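You operate a simulated robot arm through the tools that you are given. There is no shell and no other tool. Be economical: measure what you need, move in short steps, check, and stop when the job is done.

Carry out the task below with a simulated robot arm. There is one attempt and no reset: what you move stays moved.

Task
Fill both bottles to MAX, each at its own tank.
Fine: stand each in the well under its tap; leave the tray in.

It is judged by the outcome, as a careful person would: the job done as asked, and still so three seconds after it is handed in. It fails if anything else is knocked over, pushed out of place, dropped, spilled or broken.

Robot
A 6-joint arm with a two-finger parallel gripper, fixed in place. Base frame: the origin is at the foot of the arm, x ahead of it, y to its left, z up; the work surface is at about z = 0.88. Lengths are in m, angles in rad, forces in N, time in s.
With the tool pointing down near the work surface it reaches from about 0.36 to 0.76 m from the base axis. Its first joint turns from -1.152 to 1.152 rad. Payload 2.45 kg.
Tool frame: the origin (TCP) lies between the finger pads and is the grasp point; the fingertips stand 0.024 m ahead of it; z points along the fingers, y is the line along which they close. The gripper opens to 0.068 m. The fingers are 0.017 m wide and 0.01 m thick; the gripper's body (0.04 by 0.07 m) begins 0.041 m behind the TCP.
Orientation is that of the tool frame in the base frame, as [roll, pitch, yaw] about the fixed x, y, z axes, in that order (R = Rz(yaw) Ry(pitch) Rx(roll)). With the fingers straight down and closing along the base's y, the tool's x points along the base's -x, its y along +y and its z along -z.

Tools
- The arm moves only by the tool nudge_tool. Its arguments are lists of equal length, an entry for each row: "delta_pos": the shift along the tool's x, y, z in m, a list of three; "delta_rot": the turn, a rotation vector about the tool's x, y, z in rad, a list of three; "jaw": the closure, from 0 (fully open) to 1 (shut). In form: {"delta_pos": [[tx, ty, tz], ...], "delta_rot": [[rx, ry, rz], ...], "jaw": [jaw, ...]}. A call has 1 to 8 rows; each row shifts and turns the commanded pose from where the row before left it, along the tool's axes as they then stand. Each row takes 0.2 s and may step no farther than 0.05 m and 0.15 rad from the row before; otherwise, or with a gripper value out of range, the whole call is refused. Where a pose cannot be reached the arm comes as near as it can. A force on the tool above 40 N (or 10 N above the force at the start of the call, whichever is more), or a blocked arm, ends the call early, and 0.2 s more pass. The fingers move at their own pace (about 0.108 m/s each) and stop on an object; they squeeze with about 38 N. The grip force told is the motor's: it shows also when the fingers shut on nothing. Time passes only in rows, and 0.2 s behind the last, so rows that do not move let the fingers close. It gives the time, the measured TCP pose, the force on the tool (base axes), the opening and the grip force at its end, in the units of the frame above (readings bear some noise).
- Cameras (640 x 400 px; columns grow to the right, rows downward): "scene" is fixed at [0.1734, 0.4157, 1.4747]; the picture's right is [-0.71, -0.70, 0.00], its down [-0.33, 0.33, -0.88] and it looks along [0.62, -0.63, -0.47] (base axes); focal length 252 px, centre (320, 200). "wrist" rides on the gripper at [-0.032, 0, -0.039] in the tool frame; the picture's right is [0.00, -1.00, 0.00], its down [0.97, 0.00, -0.24] and it looks along [0.24, 0.00, 0.97] (tool axes); focal length 218 px, centre (320, 200). There is no depth. A picture from a camera that has moved, and an enlarged one, comes with that camera's place and axes in the base frame and with its lens.
- grab_frame(camera): a new picture of that camera. No time passes.
- close_up(camera, box): a new picture of the part [left, top, right, bottom] of that camera's present view, enlarged. No time passes.
- sign_off(): hands the job in; it is judged then, once.

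Work in short steps. Places have to be worked out from the pictures, the camera data and where the tool is seen: move nearer, look again, correct. Check each grasp and each placing, and mend what went wrong. You have 120 turns and 68 pictures in all, those below and enlarged ones among them. Open the gripper and draw the arm clear of the work before you hand the job in, unless the task says otherwise; then end with one line.

The tools are called after "Request:" by a JSON object that holds its "op" and its "data". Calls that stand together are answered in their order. nudge_tool: Moves the arm, as the interface text tells. Its arguments: {"type":"object","properties":{"delta_pos":{"type":"array","items":{"type":"array","items":{"type":"number"}}},"delta_rot":{"type":"array","items":{"type":"array","items":{"type":"number"}}},"jaw":{"type":"array","items":{"type":"number"}}},"required":["delta_pos","delta_rot","jaw"]} The other tools are called the same way: grab_frame (camera) takes a picture; close_up (camera, box) takes an enlarged picture of a part of a camera's view; sign_off () hands the job in.

At the start:

```text
clock: 0.0
tcp_pos: [0.4531, 0.0316, 1.3938]
tcp_rot: [3.141, 0.0, -3.14]
ft_force: [0.2, 0.2, 0.0]
opening: 0.0681
gripper_force: 0.1
```

scene: 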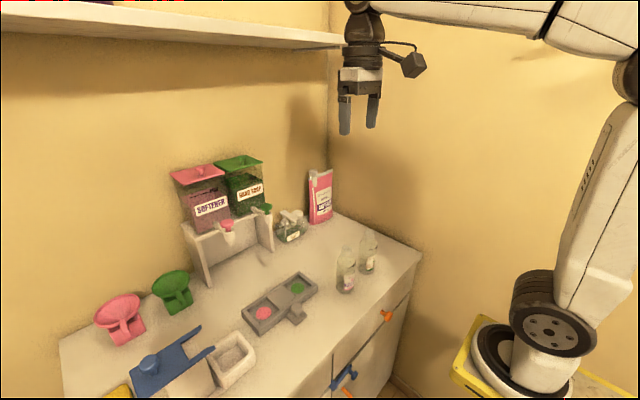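
wrist: 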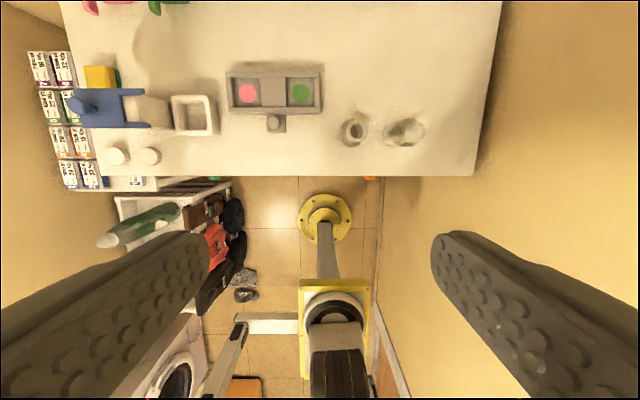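

I'll look at the scene in enlarged views first, to understand tanks, taps, tray and bottles.

Request:
{"op": "close_up", "data": {"camera": "scene", "box": [160, 140, 340, 260]}}

Request:
{"op": "close_up", "data": {"camera": "scene", "box": [220, 220, 400, 340]}}

Request:
{"op": "close_up", "data": {"camera": "scene", "box": [60, 250, 270, 400]}}

```text
3.33 times, centred on (250, 200) of scene
camera zoom: at [0.1734, 0.4157, 1.4747], right [-0.71, -0.7, 0.0], down [-0.33, 0.33, -0.88], along [0.62, -0.63, -0.47], focal length 840 px, centre (553, 200)
```

zoom: 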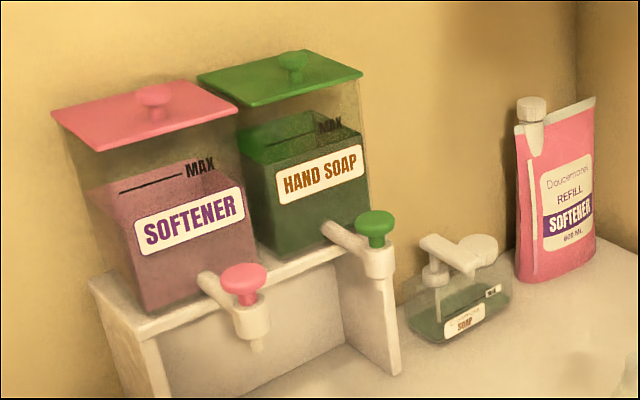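

```text
3.33 times, centred on (310, 280) of scene
camera zoom: at [0.1734, 0.4157, 1.4747], right [-0.71, -0.7, 0.0], down [-0.33, 0.33, -0.88], along [0.62, -0.63, -0.47], focal length 840 px, centre (353, -67)
```

zoom: 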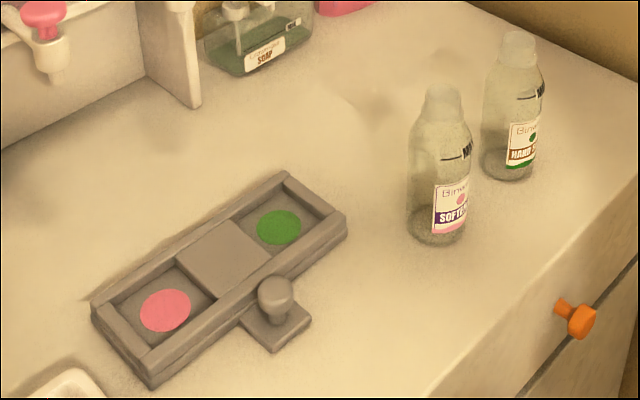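

```text
2.67 times, centred on (165, 325) of scene
camera zoom: at [0.1734, 0.4157, 1.4747], right [-0.71, -0.7, 0.0], down [-0.33, 0.33, -0.88], along [0.62, -0.63, -0.47], focal length 672 px, centre (733, -133)
```

zoom: 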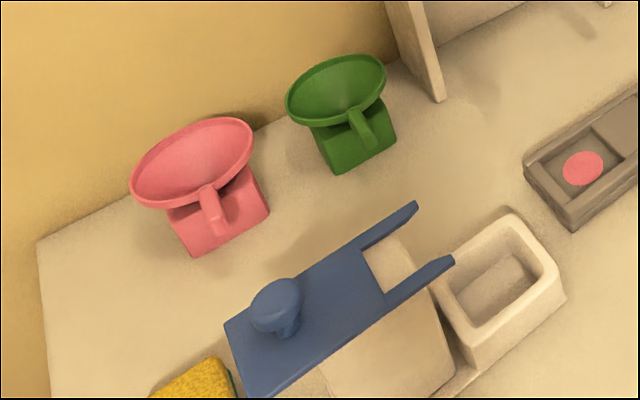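

The tray wells sit at about (0.60, 0.195) and (0.60, 0.075), the taps at about x=0.69, and the bottles at about (0.50,-0.025) and (0.50,-0.14). I'll tilt the wrist forward to inspect the taps.

Request:
{"op": "nudge_tool", "data": {"delta_pos": [[0, 0.04, 0.03], [0, 0.04, 0.03], [0, 0, 0.03], [0, 0, 0], [0, 0, 0], [0, 0, 0], [0, 0, 0]], "delta_rot": [[0, -0.15, 0], [0, -0.15, 0], [0, -0.15, 0], [0, -0.15, 0], [0, -0.15, 0], [0, -0.15, 0], [0, -0.15, 0]], "jaw": [0, 0, 0, 0, 0, 0, 0]}}

Request:
{"op": "grab_frame", "data": {"camera": "wrist"}}

```text
clock: 1.6
tcp_pos: [0.496, 0.1265, 1.301]
tcp_rot: [-3.141, 1.05, -3.139]
ft_force: [-0.5, 0.0, 0.1]
opening: 0.0679
gripper_force: 0.1
out of reach, approached as far as the arm can: row 5, 6, 7
```

```text
62 pictures are left
camera wrist: at [0.4786, 0.1269, 1.3492], right [0.0, -1.0, 0.0], down [-0.69, 0.0, -0.72], along [0.72, 0.0, -0.69], focal length 218 px, centre (320, 200)
```

wrist: 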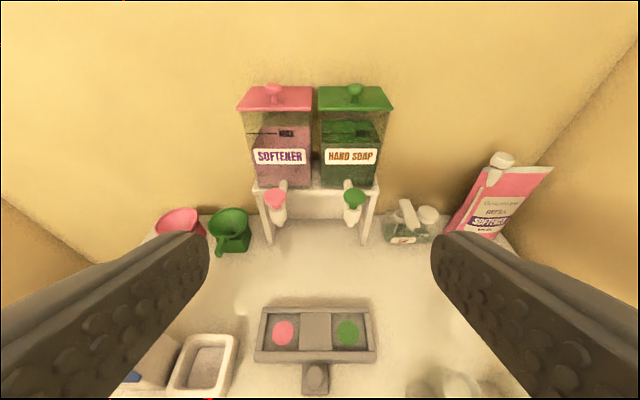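

Request:
{"op": "close_up", "data": {"camera": "wrist", "box": [230, 80, 400, 250]}}

Request:
{"op": "close_up", "data": {"camera": "wrist", "box": [240, 290, 400, 400]}}

```text
2.35 times, centred on (315, 165) of wrist
camera zoom: at [0.4786, 0.1269, 1.3492], right [0.0, -1.0, 0.0], down [-0.69, 0.0, -0.72], along [0.72, 0.0, -0.69], focal length 514 px, centre (332, 282)
```

zoom: 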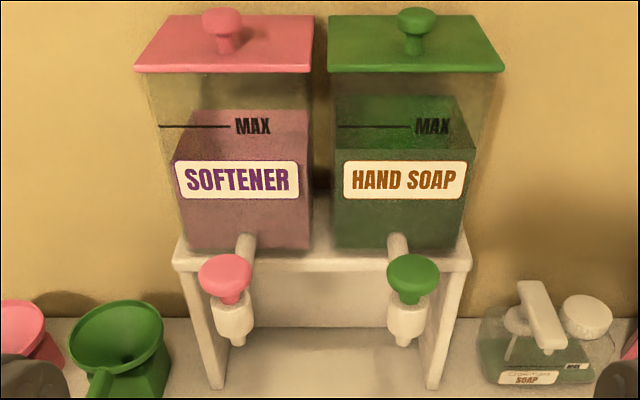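

```text
3.64 times, centred on (320, 345) of wrist
camera zoom: at [0.4786, 0.1269, 1.3492], right [0.0, -1.0, 0.0], down [-0.69, 0.0, -0.72], along [0.72, 0.0, -0.69], focal length 794 px, centre (320, -327)
```

zoom: 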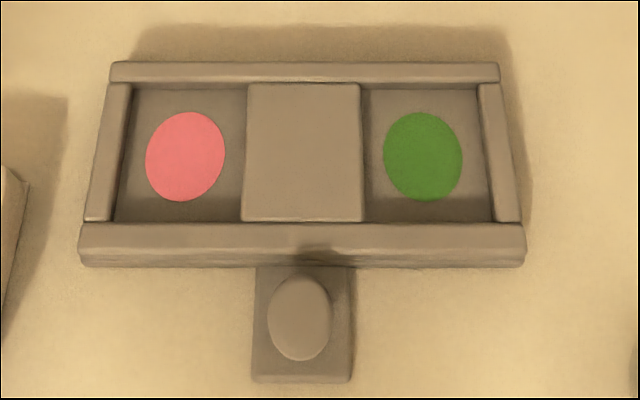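

Knobs sit on stems above the spouts, so they look like press-type taps at about (0.70, 0.19) and (0.70, 0.08). Now a closer look at the bottles.

Request:
{"op": "close_up", "data": {"camera": "scene", "box": [325, 225, 389, 300]}}

Request:
{"op": "nudge_tool", "data": {"delta_pos": [[0, -0.04, 0], [0, -0.04, 0], [0, -0.04, 0], [0, -0.04, 0], [0, -0.04, 0]], "delta_rot": [[0, 0.15, 0], [0, 0.15, 0], [0, 0.15, 0], [0, 0.15, 0], [0, 0, 0]], "jaw": [0, 0, 0, 0, 0]}}

Request:
{"op": "grab_frame", "data": {"camera": "wrist"}}

```text
5.33 times, centred on (357, 262) of scene
camera zoom: at [0.1734, 0.4157, 1.4747], right [-0.71, -0.7, 0.0], down [-0.33, 0.33, -0.88], along [0.62, -0.63, -0.47], focal length 1345 px, centre (123, -133)
```

zoom: 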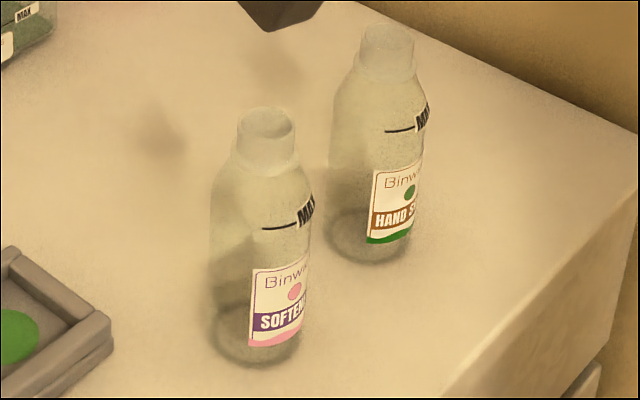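

```text
clock: 2.8
tcp_pos: [0.5017, -0.0722, 1.3006]
tcp_rot: [3.141, 0.449, -3.14]
ft_force: [0.1, 0.4, -0.2]
opening: 0.0679
gripper_force: 0.0
out of reach, approached as far as the arm can: row 1
```

```text
58 pictures are left
camera wrist: at [0.5138, -0.0713, 1.3506], right [0.0, -1.0, 0.0], down [-0.98, 0.0, -0.21], along [0.21, 0.0, -0.98], focal length 218 px, centre (320, 200)
```

wrist: 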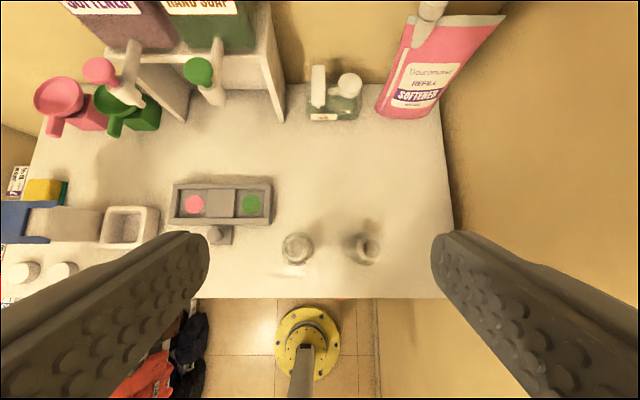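

Request:
{"op": "close_up", "data": {"camera": "wrist", "box": [265, 205, 405, 285]}}

```text
4.57 times, centred on (335, 245) of wrist
camera zoom: at [0.5138, -0.0713, 1.3506], right [0.0, -1.0, 0.0], down [-0.98, 0.0, -0.21], along [0.21, 0.0, -0.98], focal length 998 px, centre (251, -6)
```

zoom: 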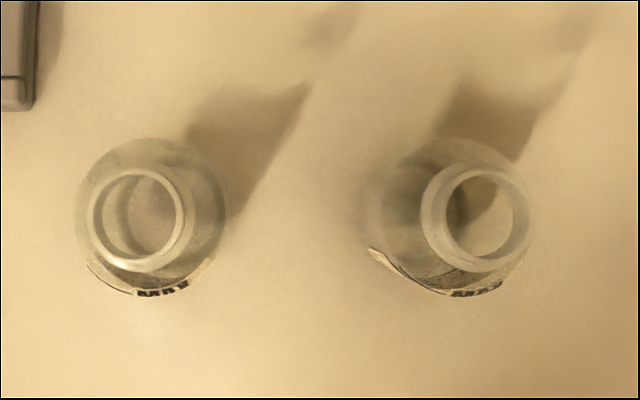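

Bottle mouths are at about (0.511,-0.036) and (0.512,-0.141), tops at about z 1.033, necks about 0.033 wide. I'll straighten the tool and go above the softener bottle.

Request:
{"op": "nudge_tool", "data": {"delta_pos": [[0, 0, 0], [0, 0, 0], [0, 0, 0], [-0.009, 0.035, 0.03], [0, 0, 0.045], [0, 0, 0.045], [0, 0, 0.04], [0, 0, 0]], "delta_rot": [[0, 0.15, 0], [0, 0.15, 0], [0, 0.149, 0], [0, 0, 0], [0, 0, 0], [0, 0, 0], [0, 0, 0], [0, 0, 0]], "jaw": [0, 0, 0, 0, 0, 0, 0, 0]}}

Request:
{"op": "grab_frame", "data": {"camera": "wrist"}}

Request:
{"op": "close_up", "data": {"camera": "scene", "box": [300, 190, 420, 300]}}

```text
clock: 4.6
tcp_pos: [0.512, -0.0366, 1.1384]
tcp_rot: [3.141, 0.002, 3.142]
ft_force: [-0.1, -0.9, -0.4]
opening: 0.0682
gripper_force: 0.1
```

```text
56 pictures are left
camera wrist: at [0.5434, -0.0364, 1.18], right [0.0, -1.0, 0.0], down [-0.97, 0.0, 0.24], along [-0.24, 0.0, -0.97], focal length 218 px, centre (320, 200)
```

wrist: 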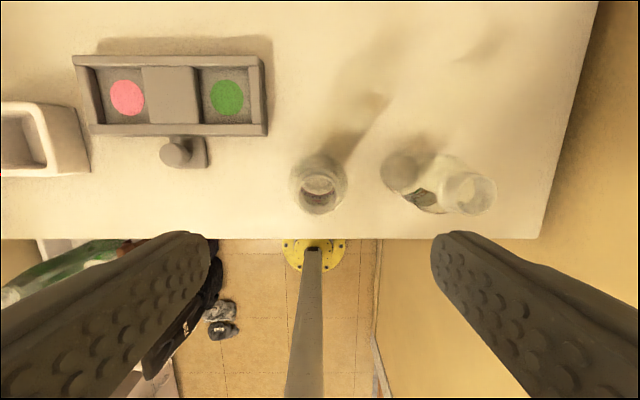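

```text
3.64 times, centred on (360, 245) of scene
camera zoom: at [0.1734, 0.4157, 1.4747], right [-0.71, -0.7, 0.0], down [-0.33, 0.33, -0.88], along [0.62, -0.63, -0.47], focal length 917 px, centre (174, 36)
```

zoom: 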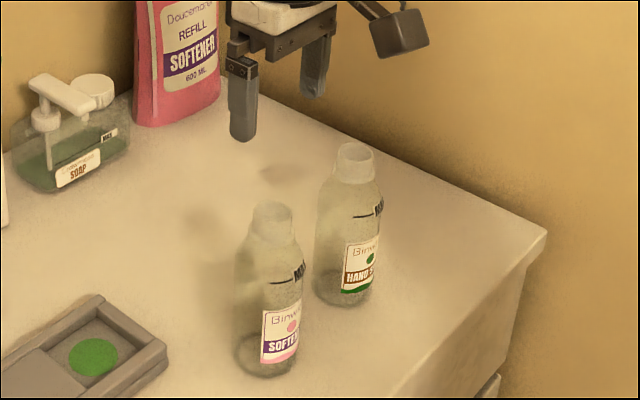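

Request:
{"op": "close_up", "data": {"camera": "wrist", "box": [280, 140, 360, 220]}}

```text
5.00 times, centred on (320, 180) of wrist
camera zoom: at [0.5434, -0.0364, 1.18], right [0.0, -1.0, 0.0], down [-0.97, 0.0, 0.24], along [-0.24, 0.0, -0.97], focal length 1091 px, centre (320, 300)
```

zoom: 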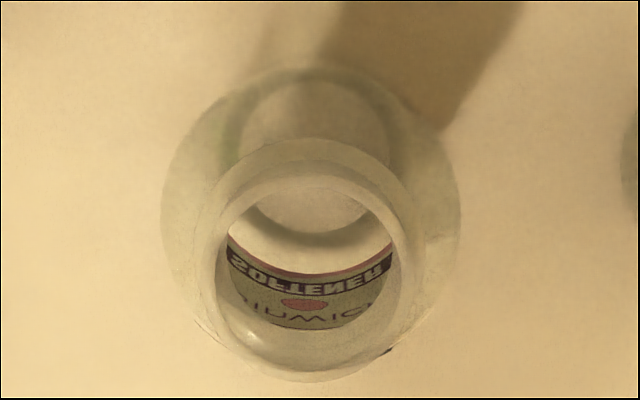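

Rim resolves to (0.510,-0.036). I descend so the pads bracket the neck, then close.

Request:
{"op": "nudge_tool", "data": {"delta_pos": [[0.002, 0.0, 0.035], [0, 0, 0.035], [0, 0, 0.035], [0, 0, 0]], "delta_rot": [[0, 0, 0], [0, 0, 0], [0, 0, 0], [0, 0, 0]], "jaw": [0, 0, 0, 0]}}

Request:
{"op": "close_up", "data": {"camera": "scene", "box": [300, 190, 420, 300]}}

```text
clock: 5.6
tcp_pos: [0.5098, -0.0362, 1.0324]
tcp_rot: [3.141, 0.001, -3.142]
ft_force: [0.7, -0.3, -0.5]
opening: 0.0682
gripper_force: 0.0
```

```text
3.64 times, centred on (360, 245) of scene
camera zoom: at [0.1734, 0.4157, 1.4747], right [-0.71, -0.7, 0.0], down [-0.33, 0.33, -0.88], along [0.62, -0.63, -0.47], focal length 917 px, centre (174, 36)
```

zoom: 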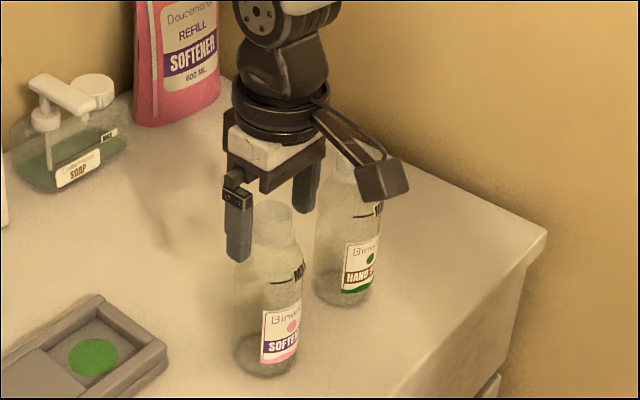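

The fingers straddle the neck; closing.

Request:
{"op": "nudge_tool", "data": {"delta_pos": [[0, 0, 0], [0, 0, 0], [0, 0, 0]], "delta_rot": [[0, 0, 0], [0, 0, 0], [0, 0, 0]], "jaw": [1, 1, 1]}}

Request:
{"op": "close_up", "data": {"camera": "scene", "box": [300, 190, 420, 300]}}

```text
clock: 6.4
tcp_pos: [0.5122, -0.0361, 1.0334]
tcp_rot: [-3.141, 0.002, 3.14]
ft_force: [0.1, 1.3, 3.6]
opening: 0.033
gripper_force: 37.8
```

```text
3.64 times, centred on (360, 245) of scene
camera zoom: at [0.1733, 0.4157, 1.4747], right [-0.71, -0.7, 0.0], down [-0.33, 0.33, -0.88], along [0.62, -0.63, -0.47], focal length 917 px, centre (174, 36)
```

zoom: 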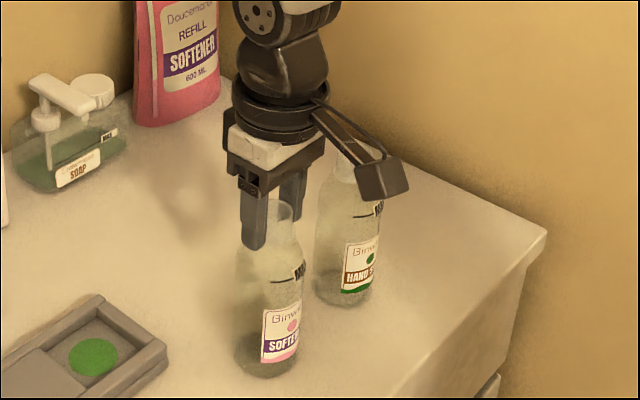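

Held at 0.033. Lifting 5 cm and carrying it level to y of the pink well, still short in x.

Request:
{"op": "nudge_tool", "data": {"delta_pos": [[0, 0, -0.03], [0, 0, -0.03], [0, 0.04, 0], [0, 0.048, 0], [0, 0.048, 0], [0, 0.048, 0], [0, 0.048, 0], [0, 0, 0]], "delta_rot": [[0, 0, 0], [0, 0, 0], [0, 0, 0], [0, 0, 0], [0, 0, 0], [0, 0, 0], [0, 0, 0], [0, 0, 0]], "jaw": [1, 1, 1, 1, 1, 1, 1, 1]}}

Request:
{"op": "grab_frame", "data": {"camera": "wrist"}}

Request:
{"op": "grab_frame", "data": {"camera": "scene"}}

```text
clock: 8.2
tcp_pos: [0.51, 0.197, 1.0949]
tcp_rot: [-3.141, 0.001, 3.141]
ft_force: [0.2, -0.6, -0.8]
opening: 0.0287
gripper_force: 37.6
```

```text
51 pictures are left
camera wrist: at [0.5425, 0.1973, 1.1357], right [0.0, -1.0, 0.0], down [-0.97, 0.0, 0.24], along [-0.24, 0.0, -0.97], focal length 218 px, centre (320, 200)
```

wrist: 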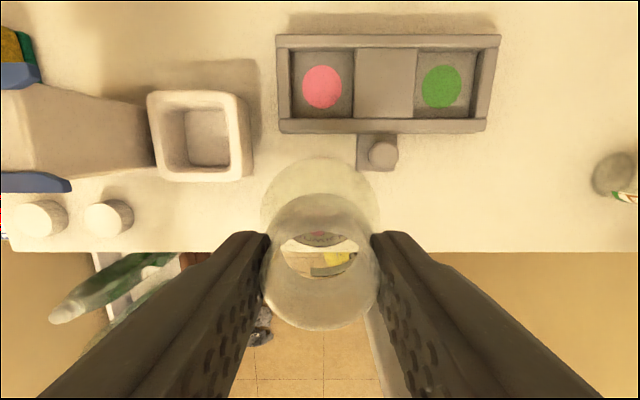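

```text
50 pictures are left
```

scene: 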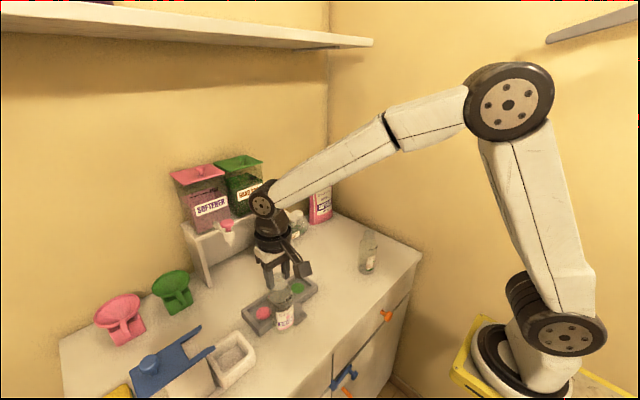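

The bottle slipped slightly onto the flange (opening 0.0287) but hangs level. Pink well centre reads (0.6015, 0.195); moving over it and checking before lowering.

Request:
{"op": "nudge_tool", "data": {"delta_pos": [[-0.03, -0.002, 0], [-0.03, 0, 0], [-0.031, 0, 0], [0, 0, 0]], "delta_rot": [[0, 0, 0], [0, 0, 0], [0, 0, 0], [0, 0, 0]], "jaw": [1, 1, 1, 1]}}

Request:
{"op": "close_up", "data": {"camera": "scene", "box": [190, 190, 350, 350]}}

Request:
{"op": "close_up", "data": {"camera": "wrist", "box": [200, 60, 480, 260]}}

```text
clock: 9.2
tcp_pos: [0.602, 0.1937, 1.095]
tcp_rot: [-3.14, 0.0, 3.141]
ft_force: [-0.3, 0.4, -0.6]
opening: 0.0287
gripper_force: 37.9
```

```text
2.50 times, centred on (270, 270) of scene
camera zoom: at [0.1734, 0.4157, 1.4747], right [-0.71, -0.7, 0.0], down [-0.33, 0.33, -0.88], along [0.62, -0.63, -0.47], focal length 630 px, centre (445, 25)
```

zoom: 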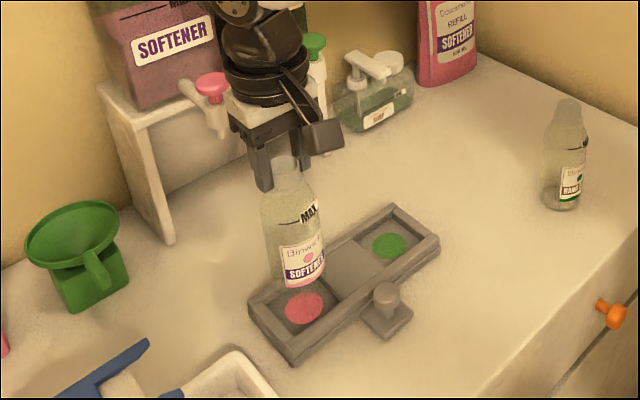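

```text
2.00 times, centred on (340, 160) of wrist
camera zoom: at [0.6337, 0.194, 1.1356], right [0.0, -1.0, 0.0], down [-0.97, 0.0, 0.24], along [-0.24, 0.0, -0.97], focal length 436 px, centre (280, 280)
```

zoom: 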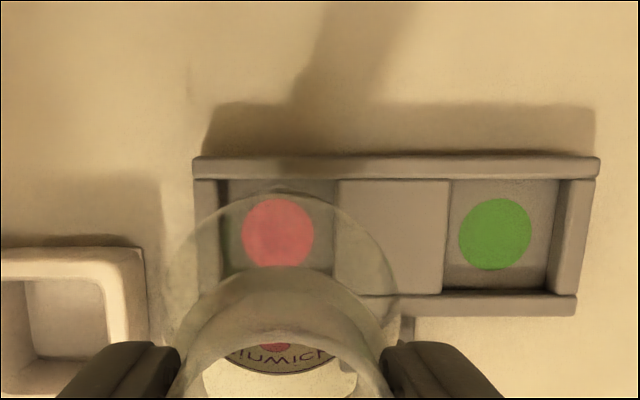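

Bottle is above the pink disc (0.600, 0.194). Lowering gently.

Request:
{"op": "nudge_tool", "data": {"delta_pos": [[0.001, 0, 0.01], [0, 0, 0.01], [0, 0, 0.01], [0, 0, 0.005], [0, 0, 0]], "delta_rot": [[0, 0, 0], [0, 0, 0], [0, 0, 0], [0, 0, 0], [0, 0, 0]], "jaw": [1, 1, 1, 1, 1]}}

Request:
{"op": "close_up", "data": {"camera": "scene", "box": [190, 190, 350, 350]}}

```text
clock: 10.4
tcp_pos: [0.6002, 0.1933, 1.0594]
tcp_rot: [-3.141, 0.003, 3.141]
ft_force: [-0.5, -0.2, -0.1]
opening: 0.0286
gripper_force: 37.6
```

```text
2.50 times, centred on (270, 270) of scene
camera zoom: at [0.1734, 0.4157, 1.4747], right [-0.71, -0.7, 0.0], down [-0.33, 0.33, -0.88], along [0.62, -0.63, -0.47], focal length 630 px, centre (445, 25)
```

zoom: 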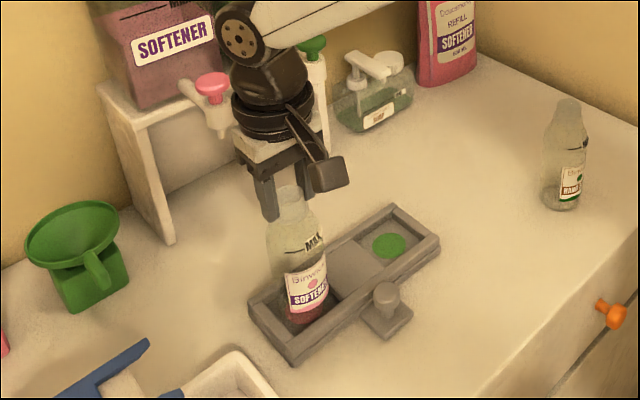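

No contact yet; the base is entering the well. Lowering further in small steps.

Request:
{"op": "nudge_tool", "data": {"delta_pos": [[0, 0, 0.004], [0, 0, 0.004], [0, 0, 0.004], [0, 0, 0]], "delta_rot": [[0, 0, 0], [0, 0, 0], [0, 0, 0], [0, 0, 0]], "jaw": [1, 1, 1, 1]}}

Request:
{"op": "close_up", "data": {"camera": "scene", "box": [230, 230, 330, 340]}}

```text
clock: 11.5
tcp_pos: [0.603, 0.1956, 1.0528]
tcp_rot: [3.137, 0.014, -3.14]
ft_force: [-0.9, -0.7, 3.7]
opening: 0.0288
gripper_force: 38.0
stopped in row 4: the force on the tool passed its limit (the readings are from after the stop); the commanded pose is now the measured one
```

```text
3.64 times, centred on (280, 285) of scene
camera zoom: at [0.1733, 0.4157, 1.4747], right [-0.71, -0.7, 0.0], down [-0.33, 0.33, -0.88], along [0.62, -0.63, -0.47], focal length 917 px, centre (466, -109)
```

zoom: 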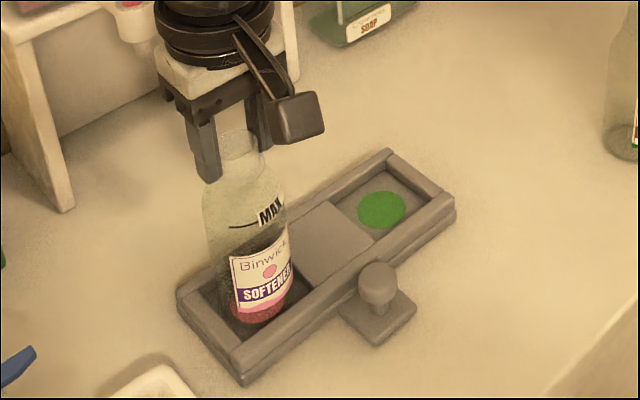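

Contact at 1.053 with the base seen inside the well. Releasing and checking.

Request:
{"op": "nudge_tool", "data": {"delta_pos": [[0, 0, 0], [0, 0, 0], [0, 0, -0.03], [0, 0, -0.03], [0, 0, 0]], "delta_rot": [[0, 0, 0], [0, 0, 0], [0, 0, 0], [0, 0, 0], [0, 0, 0]], "jaw": [0, 0, 0, 0, 0]}}

Request:
{"op": "close_up", "data": {"camera": "scene", "box": [220, 200, 340, 340]}}

Request:
{"op": "close_up", "data": {"camera": "wrist", "box": [200, 60, 480, 260]}}

```text
clock: 12.7
tcp_pos: [0.6032, 0.1947, 1.1124]
tcp_rot: [3.138, 0.013, -3.141]
ft_force: [0.3, 0.0, -0.1]
opening: 0.0685
gripper_force: 0.1
```

```text
2.86 times, centred on (280, 270) of scene
camera zoom: at [0.1734, 0.4157, 1.4747], right [-0.71, -0.7, 0.0], down [-0.33, 0.33, -0.88], along [0.62, -0.63, -0.47], focal length 720 px, centre (434, 0)
```

zoom: 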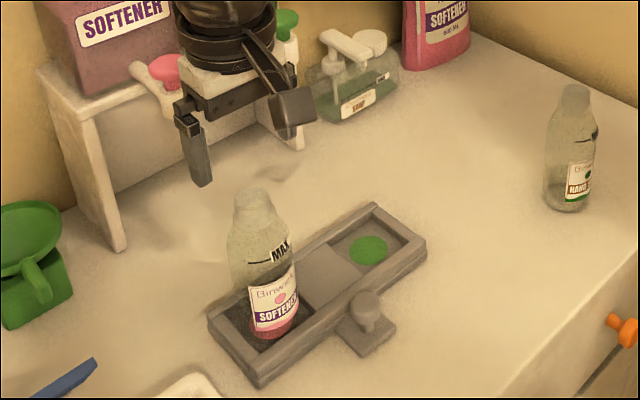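

```text
2.00 times, centred on (340, 160) of wrist
camera zoom: at [0.6338, 0.1948, 1.1534], right [0.0, -1.0, 0.0], down [-0.97, 0.0, 0.23], along [-0.23, 0.0, -0.97], focal length 436 px, centre (280, 280)
```

zoom: 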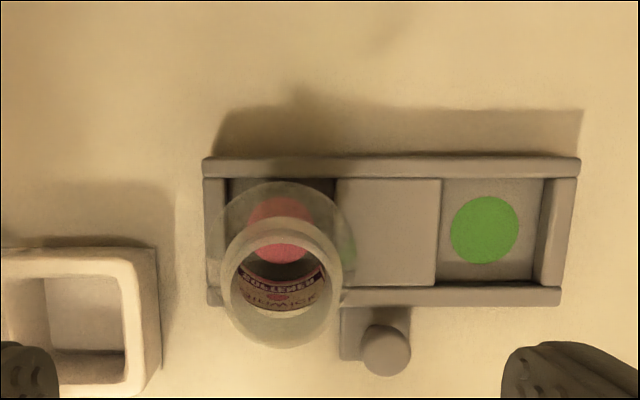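

The softener bottle stands in the pink well. Now over to the soap bottle, levelling the tool slightly.

Request:
{"op": "nudge_tool", "data": {"delta_pos": [[0.0115, -0.042, -0.01], [0.0115, -0.042, 0], [0.0115, -0.042, 0], [0.0115, -0.042, 0], [0.0115, -0.042, 0], [0.0115, -0.042, 0], [0.0115, -0.042, 0], [0.0115, -0.042, 0]], "delta_rot": [[0, 0.013, 0], [0, 0, 0], [0, 0, 0], [0, 0, 0], [0, 0, 0], [0, 0, 0], [0, 0, 0], [0, 0, 0]], "jaw": [0, 0, 0, 0, 0, 0, 0, 0]}}

Request:
{"op": "close_up", "data": {"camera": "wrist", "box": [280, 140, 360, 220]}}

```text
clock: 14.5
tcp_pos: [0.5095, -0.1428, 1.1208]
tcp_rot: [3.139, 0.0, -3.141]
ft_force: [-0.3, -0.8, -0.7]
opening: 0.068
gripper_force: 0.1
```

```text
5.00 times, centred on (320, 180) of wrist
camera zoom: at [0.5417, -0.1418, 1.1611], right [0.0, -1.0, 0.0], down [-0.97, 0.0, 0.24], along [-0.24, 0.0, -0.97], focal length 1091 px, centre (320, 300)
```

zoom: 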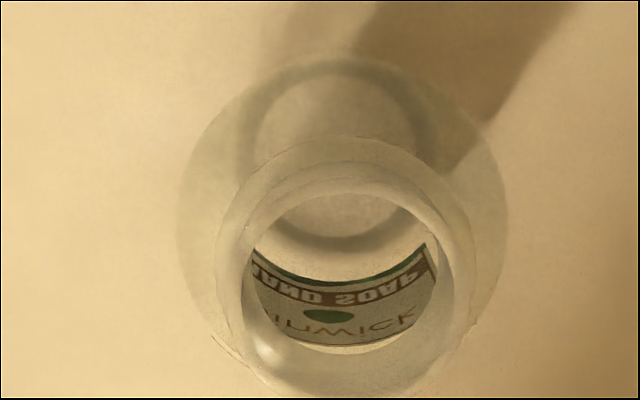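

Soap rim resolves to (0.512,-0.145). Descending a bit shallower this time (TCP 1.042) so the pads hold the neck above the flange, then closing.

Request:
{"op": "nudge_tool", "data": {"delta_pos": [[-0.0025, -0.0022, 0.03], [0, 0, 0.03], [0, 0, 0.019], [0, 0, 0], [0, 0, 0], [0, 0, 0], [0, 0, 0]], "delta_rot": [[0, 0, 0], [0, 0, 0], [0, 0, 0], [0, 0, 0], [0, 0, 0], [0, 0, 0], [0, 0, 0]], "jaw": [0, 0, 0, 0, 1, 1, 1]}}

Request:
{"op": "close_up", "data": {"camera": "scene", "box": [300, 190, 420, 300]}}

```text
clock: 16.1
tcp_pos: [0.5119, -0.1428, 1.0415]
tcp_rot: [3.138, 0.0, -3.141]
ft_force: [-0.1, 1.0, 0.5]
opening: 0.0288
gripper_force: 37.9
```

```text
3.64 times, centred on (360, 245) of scene
camera zoom: at [0.1734, 0.4157, 1.4747], right [-0.71, -0.7, 0.0], down [-0.33, 0.33, -0.88], along [0.62, -0.63, -0.47], focal length 917 px, centre (174, 36)
```

zoom: 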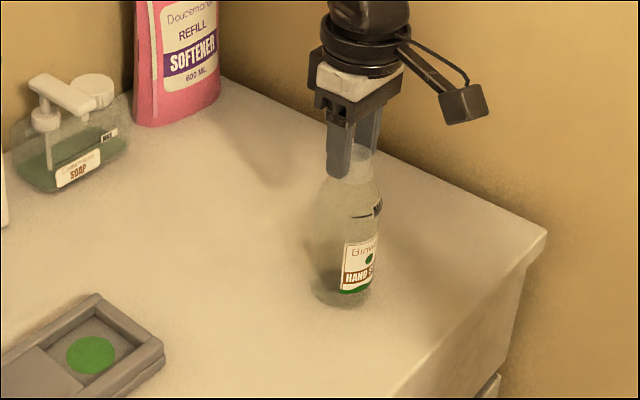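

Held on the neck (0.0288). Lifting and carrying to y≈0.073.

Request:
{"op": "nudge_tool", "data": {"delta_pos": [[0, 0, -0.03], [0, 0, -0.025], [0, 0.043, 0], [0, 0.043, 0], [0, 0.043, 0], [0, 0.043, 0], [0, 0.043, 0], [0, 0, 0]], "delta_rot": [[0, 0, 0], [0, 0, 0], [0, 0, 0], [0, 0, 0], [0, 0, 0], [0, 0, 0], [0, 0, 0], [0, 0, 0]], "jaw": [1, 1, 1, 1, 1, 1, 1, 1]}}

Request:
{"op": "grab_frame", "data": {"camera": "wrist"}}

Request:
{"op": "close_up", "data": {"camera": "scene", "box": [220, 200, 340, 340]}}

```text
clock: 17.9
tcp_pos: [0.5129, 0.0732, 1.0975]
tcp_rot: [3.138, -0.001, -3.141]
ft_force: [-0.7, 1.0, 0.2]
opening: 0.0285
gripper_force: 37.7
```

```text
41 pictures are left
camera wrist: at [0.5438, 0.0725, 1.1387], right [0.0, -1.0, 0.0], down [-0.97, 0.0, 0.24], along [-0.24, 0.0, -0.97], focal length 218 px, centre (320, 200)
```

wrist: 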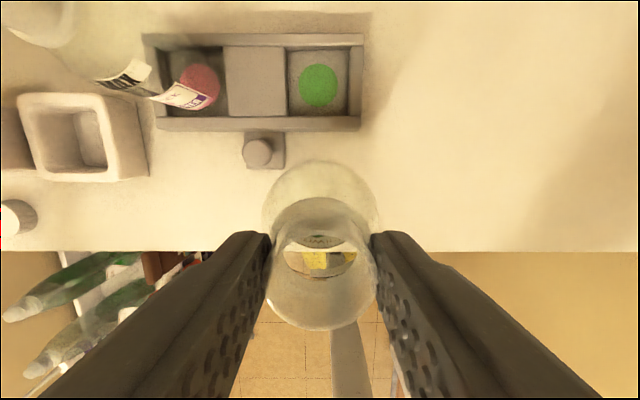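

```text
2.86 times, centred on (280, 270) of scene
camera zoom: at [0.1734, 0.4157, 1.4747], right [-0.71, -0.7, 0.0], down [-0.33, 0.33, -0.88], along [0.62, -0.63, -0.47], focal length 720 px, centre (434, 0)
```

zoom: 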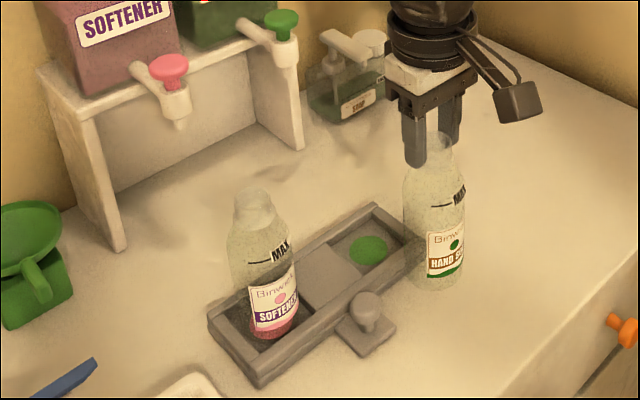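

Green disc is now at (0.605, 0.0735). Moving over and lowering to just above the floor.

Request:
{"op": "nudge_tool", "data": {"delta_pos": [[-0.03, 0, 0], [-0.03, 0, 0], [-0.0315, 0, 0], [0, 0, 0], [0, 0, 0.015], [0, 0, 0.015], [0, 0, 0.006], [0, 0, 0]], "delta_rot": [[0, 0, 0], [0, 0, 0], [0, 0, 0], [0, 0, 0], [0, 0, 0], [0, 0, 0], [0, 0, 0], [0, 0, 0]], "jaw": [1, 1, 1, 1, 1, 1, 1, 1]}}

Request:
{"op": "close_up", "data": {"camera": "scene", "box": [230, 200, 330, 330]}}

```text
clock: 19.7
tcp_pos: [0.6057, 0.0723, 1.0651]
tcp_rot: [3.136, 0.013, 3.141]
ft_force: [1.2, 5.1, 33.2]
opening: 0.0286
gripper_force: 38.0
```

```text
3.08 times, centred on (280, 265) of scene
camera zoom: at [0.1727, 0.4158, 1.4747], right [-0.71, -0.7, 0.0], down [-0.33, 0.33, -0.89], along [0.62, -0.63, -0.47], focal length 776 px, centre (443, 0)
```

zoom: 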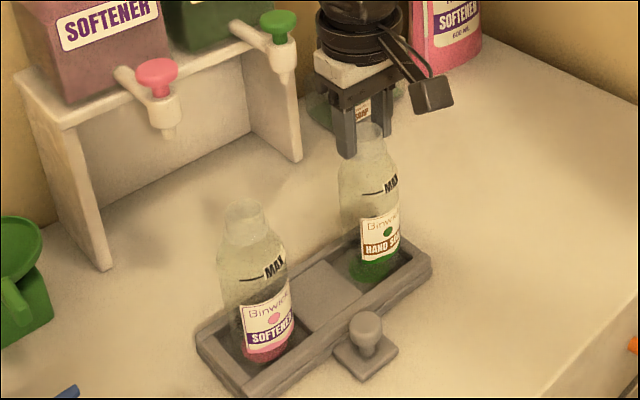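

33 N at 1.065 means the base is on a rim, not the floor. Lifting a little to look at the alignment.

Request:
{"op": "nudge_tool", "data": {"delta_pos": [[0, 0, -0.01], [0, 0, -0.005], [0, 0, 0]], "delta_rot": [[0, 0.007, 0], [0, 0, 0], [0, 0, 0]], "jaw": [1, 1, 1]}}

Request:
{"op": "close_up", "data": {"camera": "wrist", "box": [200, 80, 440, 240]}}

Request:
{"op": "close_up", "data": {"camera": "scene", "box": [260, 230, 330, 300]}}

```text
clock: 20.5
tcp_pos: [0.6033, 0.0711, 1.0754]
tcp_rot: [3.138, -0.01, 3.141]
ft_force: [0.1, -0.2, -1.8]
opening: 0.0286
gripper_force: 38.1
```

```text
2.50 times, centred on (320, 160) of wrist
camera zoom: at [0.6354, 0.0714, 1.1159], right [0.0, -1.0, 0.0], down [-0.97, 0.0, 0.25], along [-0.25, 0.0, -0.97], focal length 546 px, centre (320, 300)
```

zoom: 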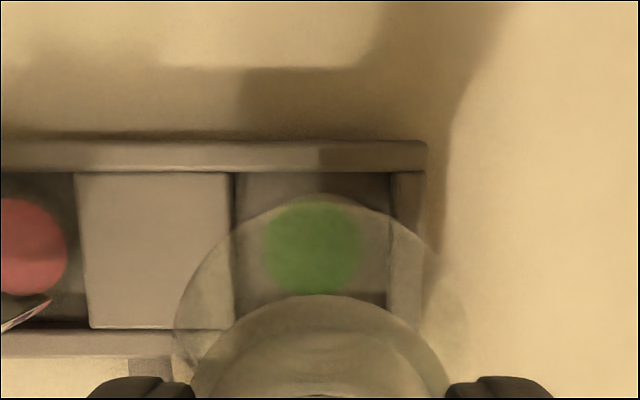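

```text
5.71 times, centred on (295, 265) of scene
camera zoom: at [0.1734, 0.4157, 1.4747], right [-0.71, -0.7, 0.0], down [-0.33, 0.33, -0.88], along [0.62, -0.63, -0.47], focal length 1441 px, centre (463, -171)
```

zoom: 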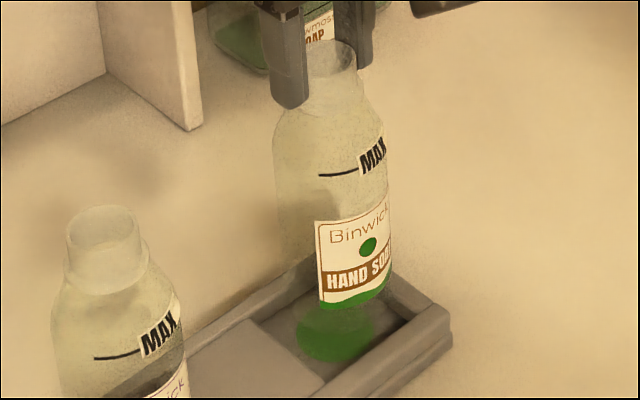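

Bottle is ~3 mm off in y and x relative to the green well (0.600, 0.0742). Correcting and lowering in small steps.

Request:
{"op": "nudge_tool", "data": {"delta_pos": [[0.003, 0.003, 0], [0, 0, 0], [0, 0, 0.004], [0, 0, 0.004], [0, 0, 0.004], [0, 0, 0]], "delta_rot": [[0, -0.008, 0], [0, 0, 0], [0, 0, 0], [0, 0, 0], [0, 0, 0], [0, 0, 0]], "jaw": [1, 1, 1, 1, 1, 1]}}

```text
clock: 21.9
tcp_pos: [0.6004, 0.0738, 1.0638]
tcp_rot: [3.138, 0.0, 3.14]
ft_force: [-0.5, -0.3, -1.6]
opening: 0.0288
gripper_force: 38.1
```

No contact at 1.064 where it stuck before; continuing down.

Request:
{"op": "nudge_tool", "data": {"delta_pos": [[0, 0, 0.004], [0, 0, 0.004], [0, 0, 0.002], [0, 0, 0]], "delta_rot": [[0, 0, 0], [0, 0, 0], [0, 0, 0], [0, 0, 0]], "jaw": [1, 1, 1, 1]}}

Request:
{"op": "close_up", "data": {"camera": "scene", "box": [230, 200, 330, 330]}}

```text
clock: 22.9
tcp_pos: [0.6012, 0.0742, 1.0538]
tcp_rot: [3.138, 0.001, -3.142]
ft_force: [-0.1, -0.5, -0.6]
opening: 0.0287
gripper_force: 38.4
```

```text
3.08 times, centred on (280, 265) of scene
camera zoom: at [0.1734, 0.4157, 1.4747], right [-0.71, -0.7, 0.0], down [-0.33, 0.33, -0.88], along [0.62, -0.63, -0.47], focal length 776 px, centre (443, 0)
```

zoom: 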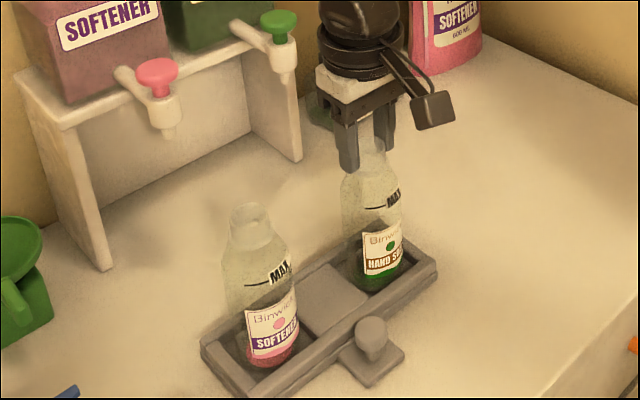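

Base is now inside the green well. A few millimetres more to contact, then release.

Request:
{"op": "nudge_tool", "data": {"delta_pos": [[0, 0, 0.002], [0, 0, 0.002], [0, 0, 0]], "delta_rot": [[0, 0, 0], [0, 0, 0], [0, 0, 0]], "jaw": [1, 1, 1]}}

```text
clock: 23.7
tcp_pos: [0.6018, 0.075, 1.0529]
tcp_rot: [3.136, 0.006, -3.141]
ft_force: [-0.5, -1.7, 24.6]
opening: 0.0289
gripper_force: 38.0
```

Contact at 1.053, the floor height seen before. Releasing and rising.

Request:
{"op": "nudge_tool", "data": {"delta_pos": [[0, 0, -0.001], [0, 0, 0], [0, 0, 0], [0, 0, -0.03], [0, 0, -0.03], [0.04, 0, -0.03], [0.04, 0.02, -0.03], [0, 0.02, -0.03]], "delta_rot": [[0, 0, 0], [0, 0, 0], [0, 0, 0], [0, 0, 0], [0, 0, 0], [0, 0, 0], [0, 0, 0], [0, 0, 0]], "jaw": [0, 0, 0, 0, 0, 0, 0, 0]}}

Request:
{"op": "close_up", "data": {"camera": "scene", "box": [220, 190, 330, 330]}}

Request:
{"op": "close_up", "data": {"camera": "wrist", "box": [180, 60, 460, 240]}}

```text
refused: row 7 steps farther than a row can; nothing moved
```

```text
2.86 times, centred on (275, 260) of scene
camera zoom: at [0.1729, 0.4156, 1.4748], right [-0.71, -0.7, 0.0], down [-0.33, 0.33, -0.88], along [0.62, -0.63, -0.47], focal length 720 px, centre (449, 29)
```

zoom: 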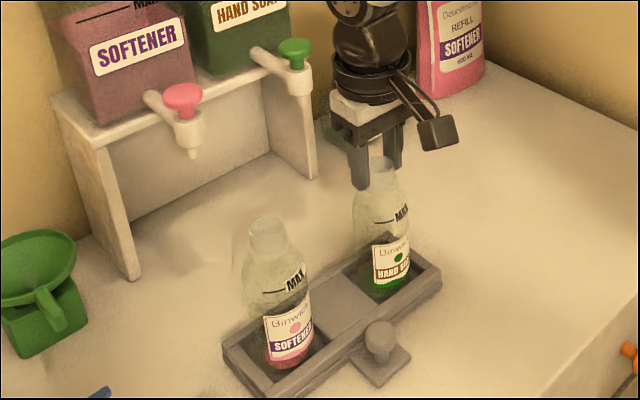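

```text
2.22 times, centred on (320, 150) of wrist
camera zoom: at [0.6333, 0.075, 1.0937], right [0.0, -1.0, 0.0], down [-0.97, 0.0, 0.23], along [-0.23, 0.0, -0.97], focal length 485 px, centre (320, 311)
```

zoom: 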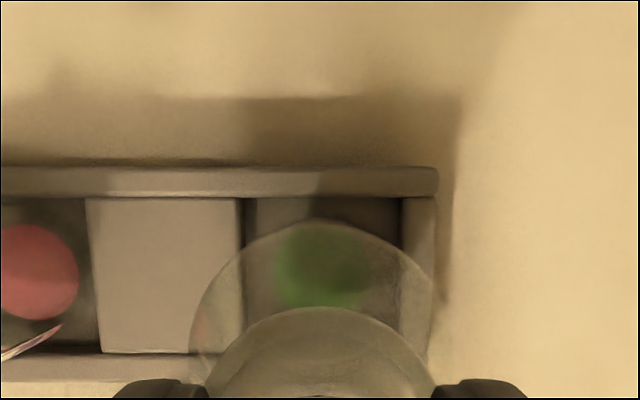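

That call was over the step limit; repeating with smaller steps.

Request:
{"op": "nudge_tool", "data": {"delta_pos": [[0, 0, -0.001], [0, 0, 0], [0, 0, 0], [0, 0, -0.03], [0, 0, -0.03], [0.03, 0.02, -0.03], [0.03, 0.02, -0.03], [0, 0.02, 0]], "delta_rot": [[0, 0, 0], [0, 0, 0], [0, 0, 0], [0, 0, 0], [0, 0, 0], [0, 0, 0], [0, 0, 0], [0, 0, 0]], "jaw": [0, 0, 0, 0, 0, 0, 0, 0]}}

Request:
{"op": "close_up", "data": {"camera": "scene", "box": [220, 190, 330, 330]}}

Request:
{"op": "grab_frame", "data": {"camera": "wrist"}}

```text
clock: 25.5
tcp_pos: [0.5408, 0.134, 1.1718]
tcp_rot: [3.138, 0.0, -3.14]
ft_force: [0.5, 0.0, -0.7]
opening: 0.068
gripper_force: 0.0
```

```text
2.86 times, centred on (275, 260) of scene
camera zoom: at [0.1734, 0.4157, 1.4747], right [-0.71, -0.7, 0.0], down [-0.33, 0.33, -0.88], along [0.62, -0.63, -0.47], focal length 720 px, centre (449, 29)
```

zoom: 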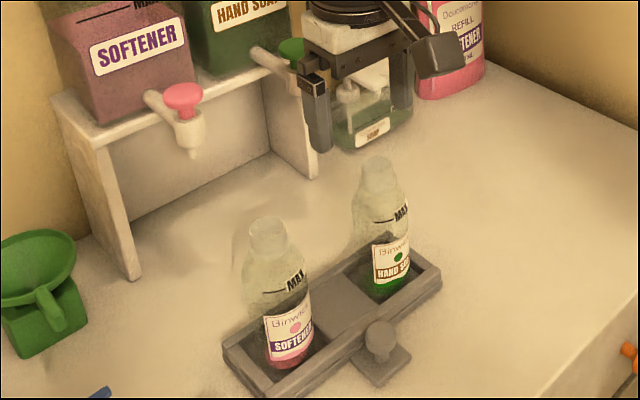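

```text
32 pictures are left
camera wrist: at [0.5727, 0.1343, 1.2126], right [0.0, -1.0, 0.0], down [-0.97, 0.0, 0.24], along [-0.24, 0.0, -0.97], focal length 218 px, centre (320, 200)
```

wrist: 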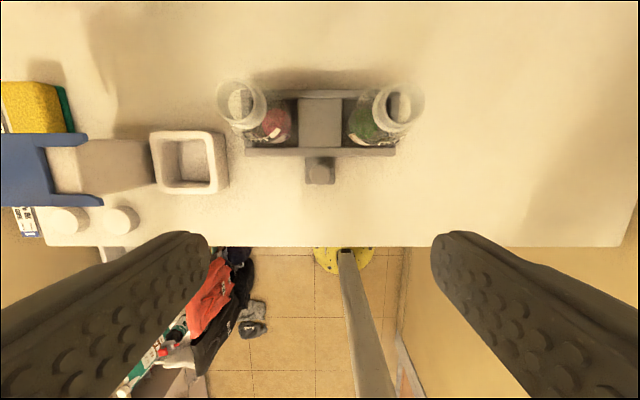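

Both bottles stand in their wells, mouths at about (0.601, 0.191) and (0.601, 0.077). Re-solving the taps gives spouts near (0.722, 0.196/0.075); I'll verify from above.

Request:
{"op": "nudge_tool", "data": {"delta_pos": [[0, 0, -0.03], [-0.04, 0, -0.03], [-0.04, 0, 0], [-0.04, 0, 0], [0, 0, 0]], "delta_rot": [[0, 0, 0], [0, 0, 0], [0, 0, 0], [0, 0, 0], [0, 0, 0]], "jaw": [0, 0, 0, 0, 0]}}

Request:
{"op": "close_up", "data": {"camera": "wrist", "box": [180, 60, 460, 235]}}

```text
clock: 26.7
tcp_pos: [0.6622, 0.1333, 1.232]
tcp_rot: [3.138, -0.001, 3.14]
ft_force: [0.1, -0.1, -1.1]
opening: 0.0683
gripper_force: 0.1
```

```text
2.29 times, centred on (320, 148) of wrist
camera zoom: at [0.6934, 0.1333, 1.2725], right [0.0, -1.0, 0.0], down [-0.97, 0.0, 0.24], along [-0.24, 0.0, -0.97], focal length 499 px, centre (320, 320)
```

zoom: 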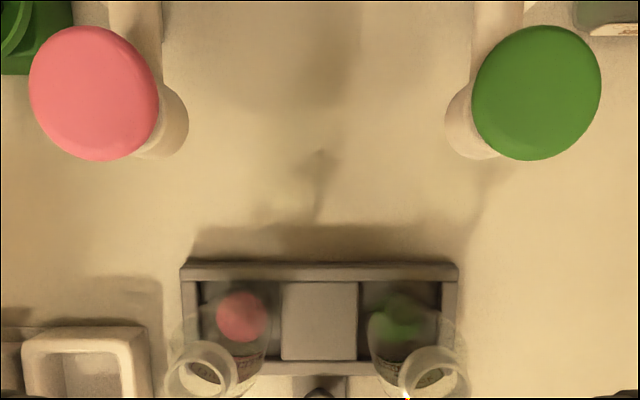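

Knobs verified at x≈0.72, y≈0.194/0.075, directly in line with the wells. Retracting and tilting the tool forward 0.4 rad to take the tray handle at about (0.540, 0.134, 0.915).

Request:
{"op": "nudge_tool", "data": {"delta_pos": [[0.04, 0, 0], [0.04, 0, 0.02], [0.04, 0, 0.03], [0.045, 0, 0.035], [0, 0, 0], [0, 0, 0], [0, 0, 0], [0, 0, 0]], "delta_rot": [[0, 0, 0], [0, 0, 0], [0, 0, 0], [0, 0, 0], [0, -0.14, 0], [0, -0.13, 0], [0, -0.13, 0], [0, 0, 0]], "jaw": [0.3, 0.3, 0.3, 0.3, 0.3, 0.3, 0.3, 0.3]}}

Request:
{"op": "close_up", "data": {"camera": "wrist", "box": [200, 120, 440, 270]}}

```text
refused: row 4 steps farther than a row can; nothing moved
```

```text
2.67 times, centred on (320, 195) of wrist
camera zoom: at [0.6934, 0.1333, 1.2725], right [0.0, -1.0, 0.0], down [-0.97, 0.0, 0.24], along [-0.24, 0.0, -0.97], focal length 582 px, centre (320, 213)
```

zoom: 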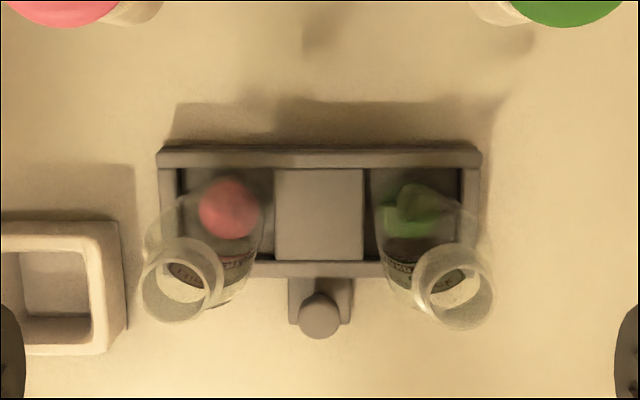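

Handle knob reads (0.536, 0.133). Repeating with smaller steps.

Request:
{"op": "nudge_tool", "data": {"delta_pos": [[0.04, 0, 0], [0.04, 0, 0.02], [0.04, 0, 0.028], [0.04, 0, 0.028], [0, 0, 0.01], [0, 0, 0], [0, 0, 0], [0, 0, 0]], "delta_rot": [[0, 0, 0], [0, 0, 0], [0, 0, 0], [0, 0, 0], [0, -0.14, 0], [0, -0.13, 0], [0, -0.13, 0], [0, 0, 0]], "jaw": [0.3, 0.3, 0.3, 0.3, 0.3, 0.3, 0.3, 0.3]}}

Request:
{"op": "grab_frame", "data": {"camera": "wrist"}}

```text
clock: 28.5
tcp_pos: [0.5013, 0.1347, 1.1459]
tcp_rot: [3.137, 0.402, 3.141]
ft_force: [-0.2, 0.0, -0.8]
opening: 0.0476
gripper_force: 0.0
```

```text
29 pictures are left
camera wrist: at [0.5149, 0.1342, 1.1963], right [0.0, -1.0, 0.0], down [-0.99, 0.0, -0.16], along [0.16, 0.0, -0.99], focal length 218 px, centre (320, 200)
```

wrist: 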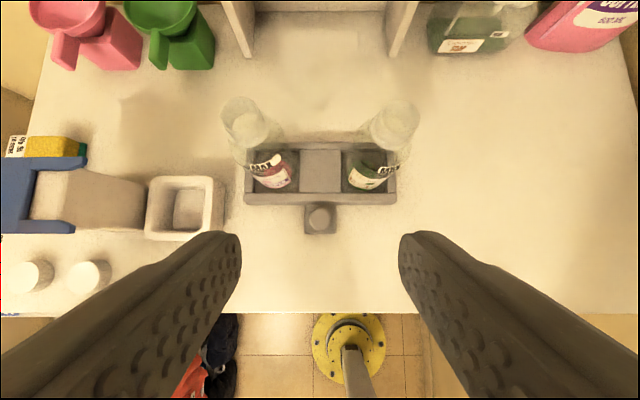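

Knob confirmed at (0.538, 0.134). Descending with fingers straddling it.

Request:
{"op": "nudge_tool", "data": {"delta_pos": [[0.0112, 0, 0.045], [0.0112, 0, 0.045], [0.0112, 0, 0.045], [0.0112, 0, 0.045], [0.0112, 0, 0.044], [0, 0, 0]], "delta_rot": [[0, 0, 0], [0, 0, 0], [0, 0, 0], [0, 0, 0], [0, 0, 0], [0, 0, 0]], "jaw": [0.3, 0.3, 0.3, 0.3, 0.3, 0.3]}}

Request:
{"op": "close_up", "data": {"camera": "scene", "box": [220, 190, 350, 340]}}

```text
clock: 29.9
tcp_pos: [0.5363, 0.1366, 0.9165]
tcp_rot: [3.137, 0.399, 3.137]
ft_force: [-0.3, 0.7, 0.0]
opening: 0.0479
gripper_force: 0.0
```

```text
2.67 times, centred on (285, 265) of scene
camera zoom: at [0.1734, 0.4157, 1.4747], right [-0.71, -0.7, 0.0], down [-0.33, 0.33, -0.88], along [0.62, -0.63, -0.47], focal length 672 px, centre (413, 27)
```

zoom: 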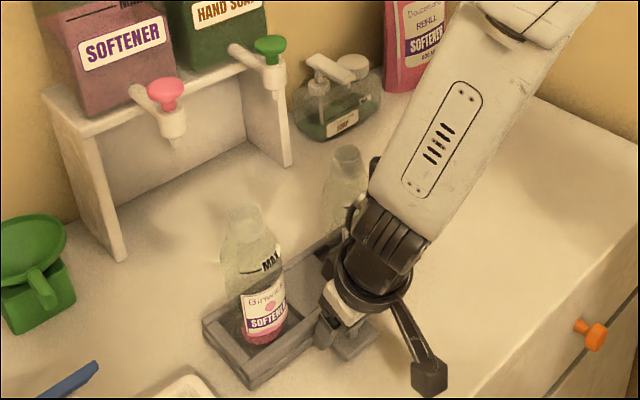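

Fingers are around the handle. Shifting 2 mm in y and closing.

Request:
{"op": "nudge_tool", "data": {"delta_pos": [[0, -0.002, 0], [0, 0, 0], [0, 0, 0], [0, 0, 0]], "delta_rot": [[0, 0, 0], [0, 0, 0], [0, 0, 0], [0, 0, 0]], "jaw": [0.4, 0.6, 1, 1]}}

```text
clock: 30.9
tcp_pos: [0.5355, 0.1352, 0.9162]
tcp_rot: [3.137, 0.4, 3.142]
ft_force: [-0.7, 12.3, -4.7]
opening: 0.0272
gripper_force: 41.9
```

Handle held (0.027). Pulling the tray straight in, 1 cm per row, with an intermediate check.

Request:
{"op": "nudge_tool", "data": {"delta_pos": [[-0.0046, 0.0, 0.00195], [-0.0092, 0, 0.0039], [-0.0092, 0, 0.0039], [-0.0092, 0, 0.0039], [-0.0092, 0, 0.0039], [-0.0092, 0, 0.0039], [-0.0092, 0, 0.0039], [-0.0046, 0, 0.00195]], "delta_rot": [[0, 0, 0], [0, 0, 0], [0, 0, 0], [0, 0, 0], [0, 0, 0], [0, 0, 0], [0, 0, 0], [0, 0, 0]], "jaw": [1, 1, 1, 1, 1, 1, 1, 1]}}

Request:
{"op": "close_up", "data": {"camera": "scene", "box": [200, 170, 350, 320]}}

```text
clock: 32.7
tcp_pos: [0.6058, 0.1355, 0.9169]
tcp_rot: [3.138, 0.398, -3.141]
ft_force: [-1.8, 24.5, -20.0]
opening: 0.0273
gripper_force: 41.8
```

```text
2.67 times, centred on (275, 245) of scene
camera zoom: at [0.1737, 0.4165, 1.4744], right [-0.71, -0.7, 0.0], down [-0.33, 0.33, -0.88], along [0.62, -0.63, -0.47], focal length 672 px, centre (440, 80)
```

zoom: 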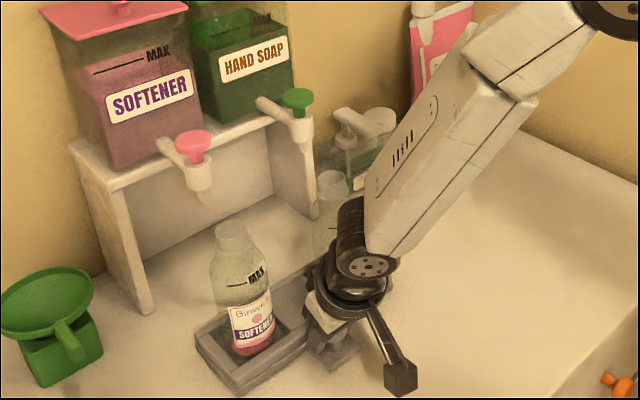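

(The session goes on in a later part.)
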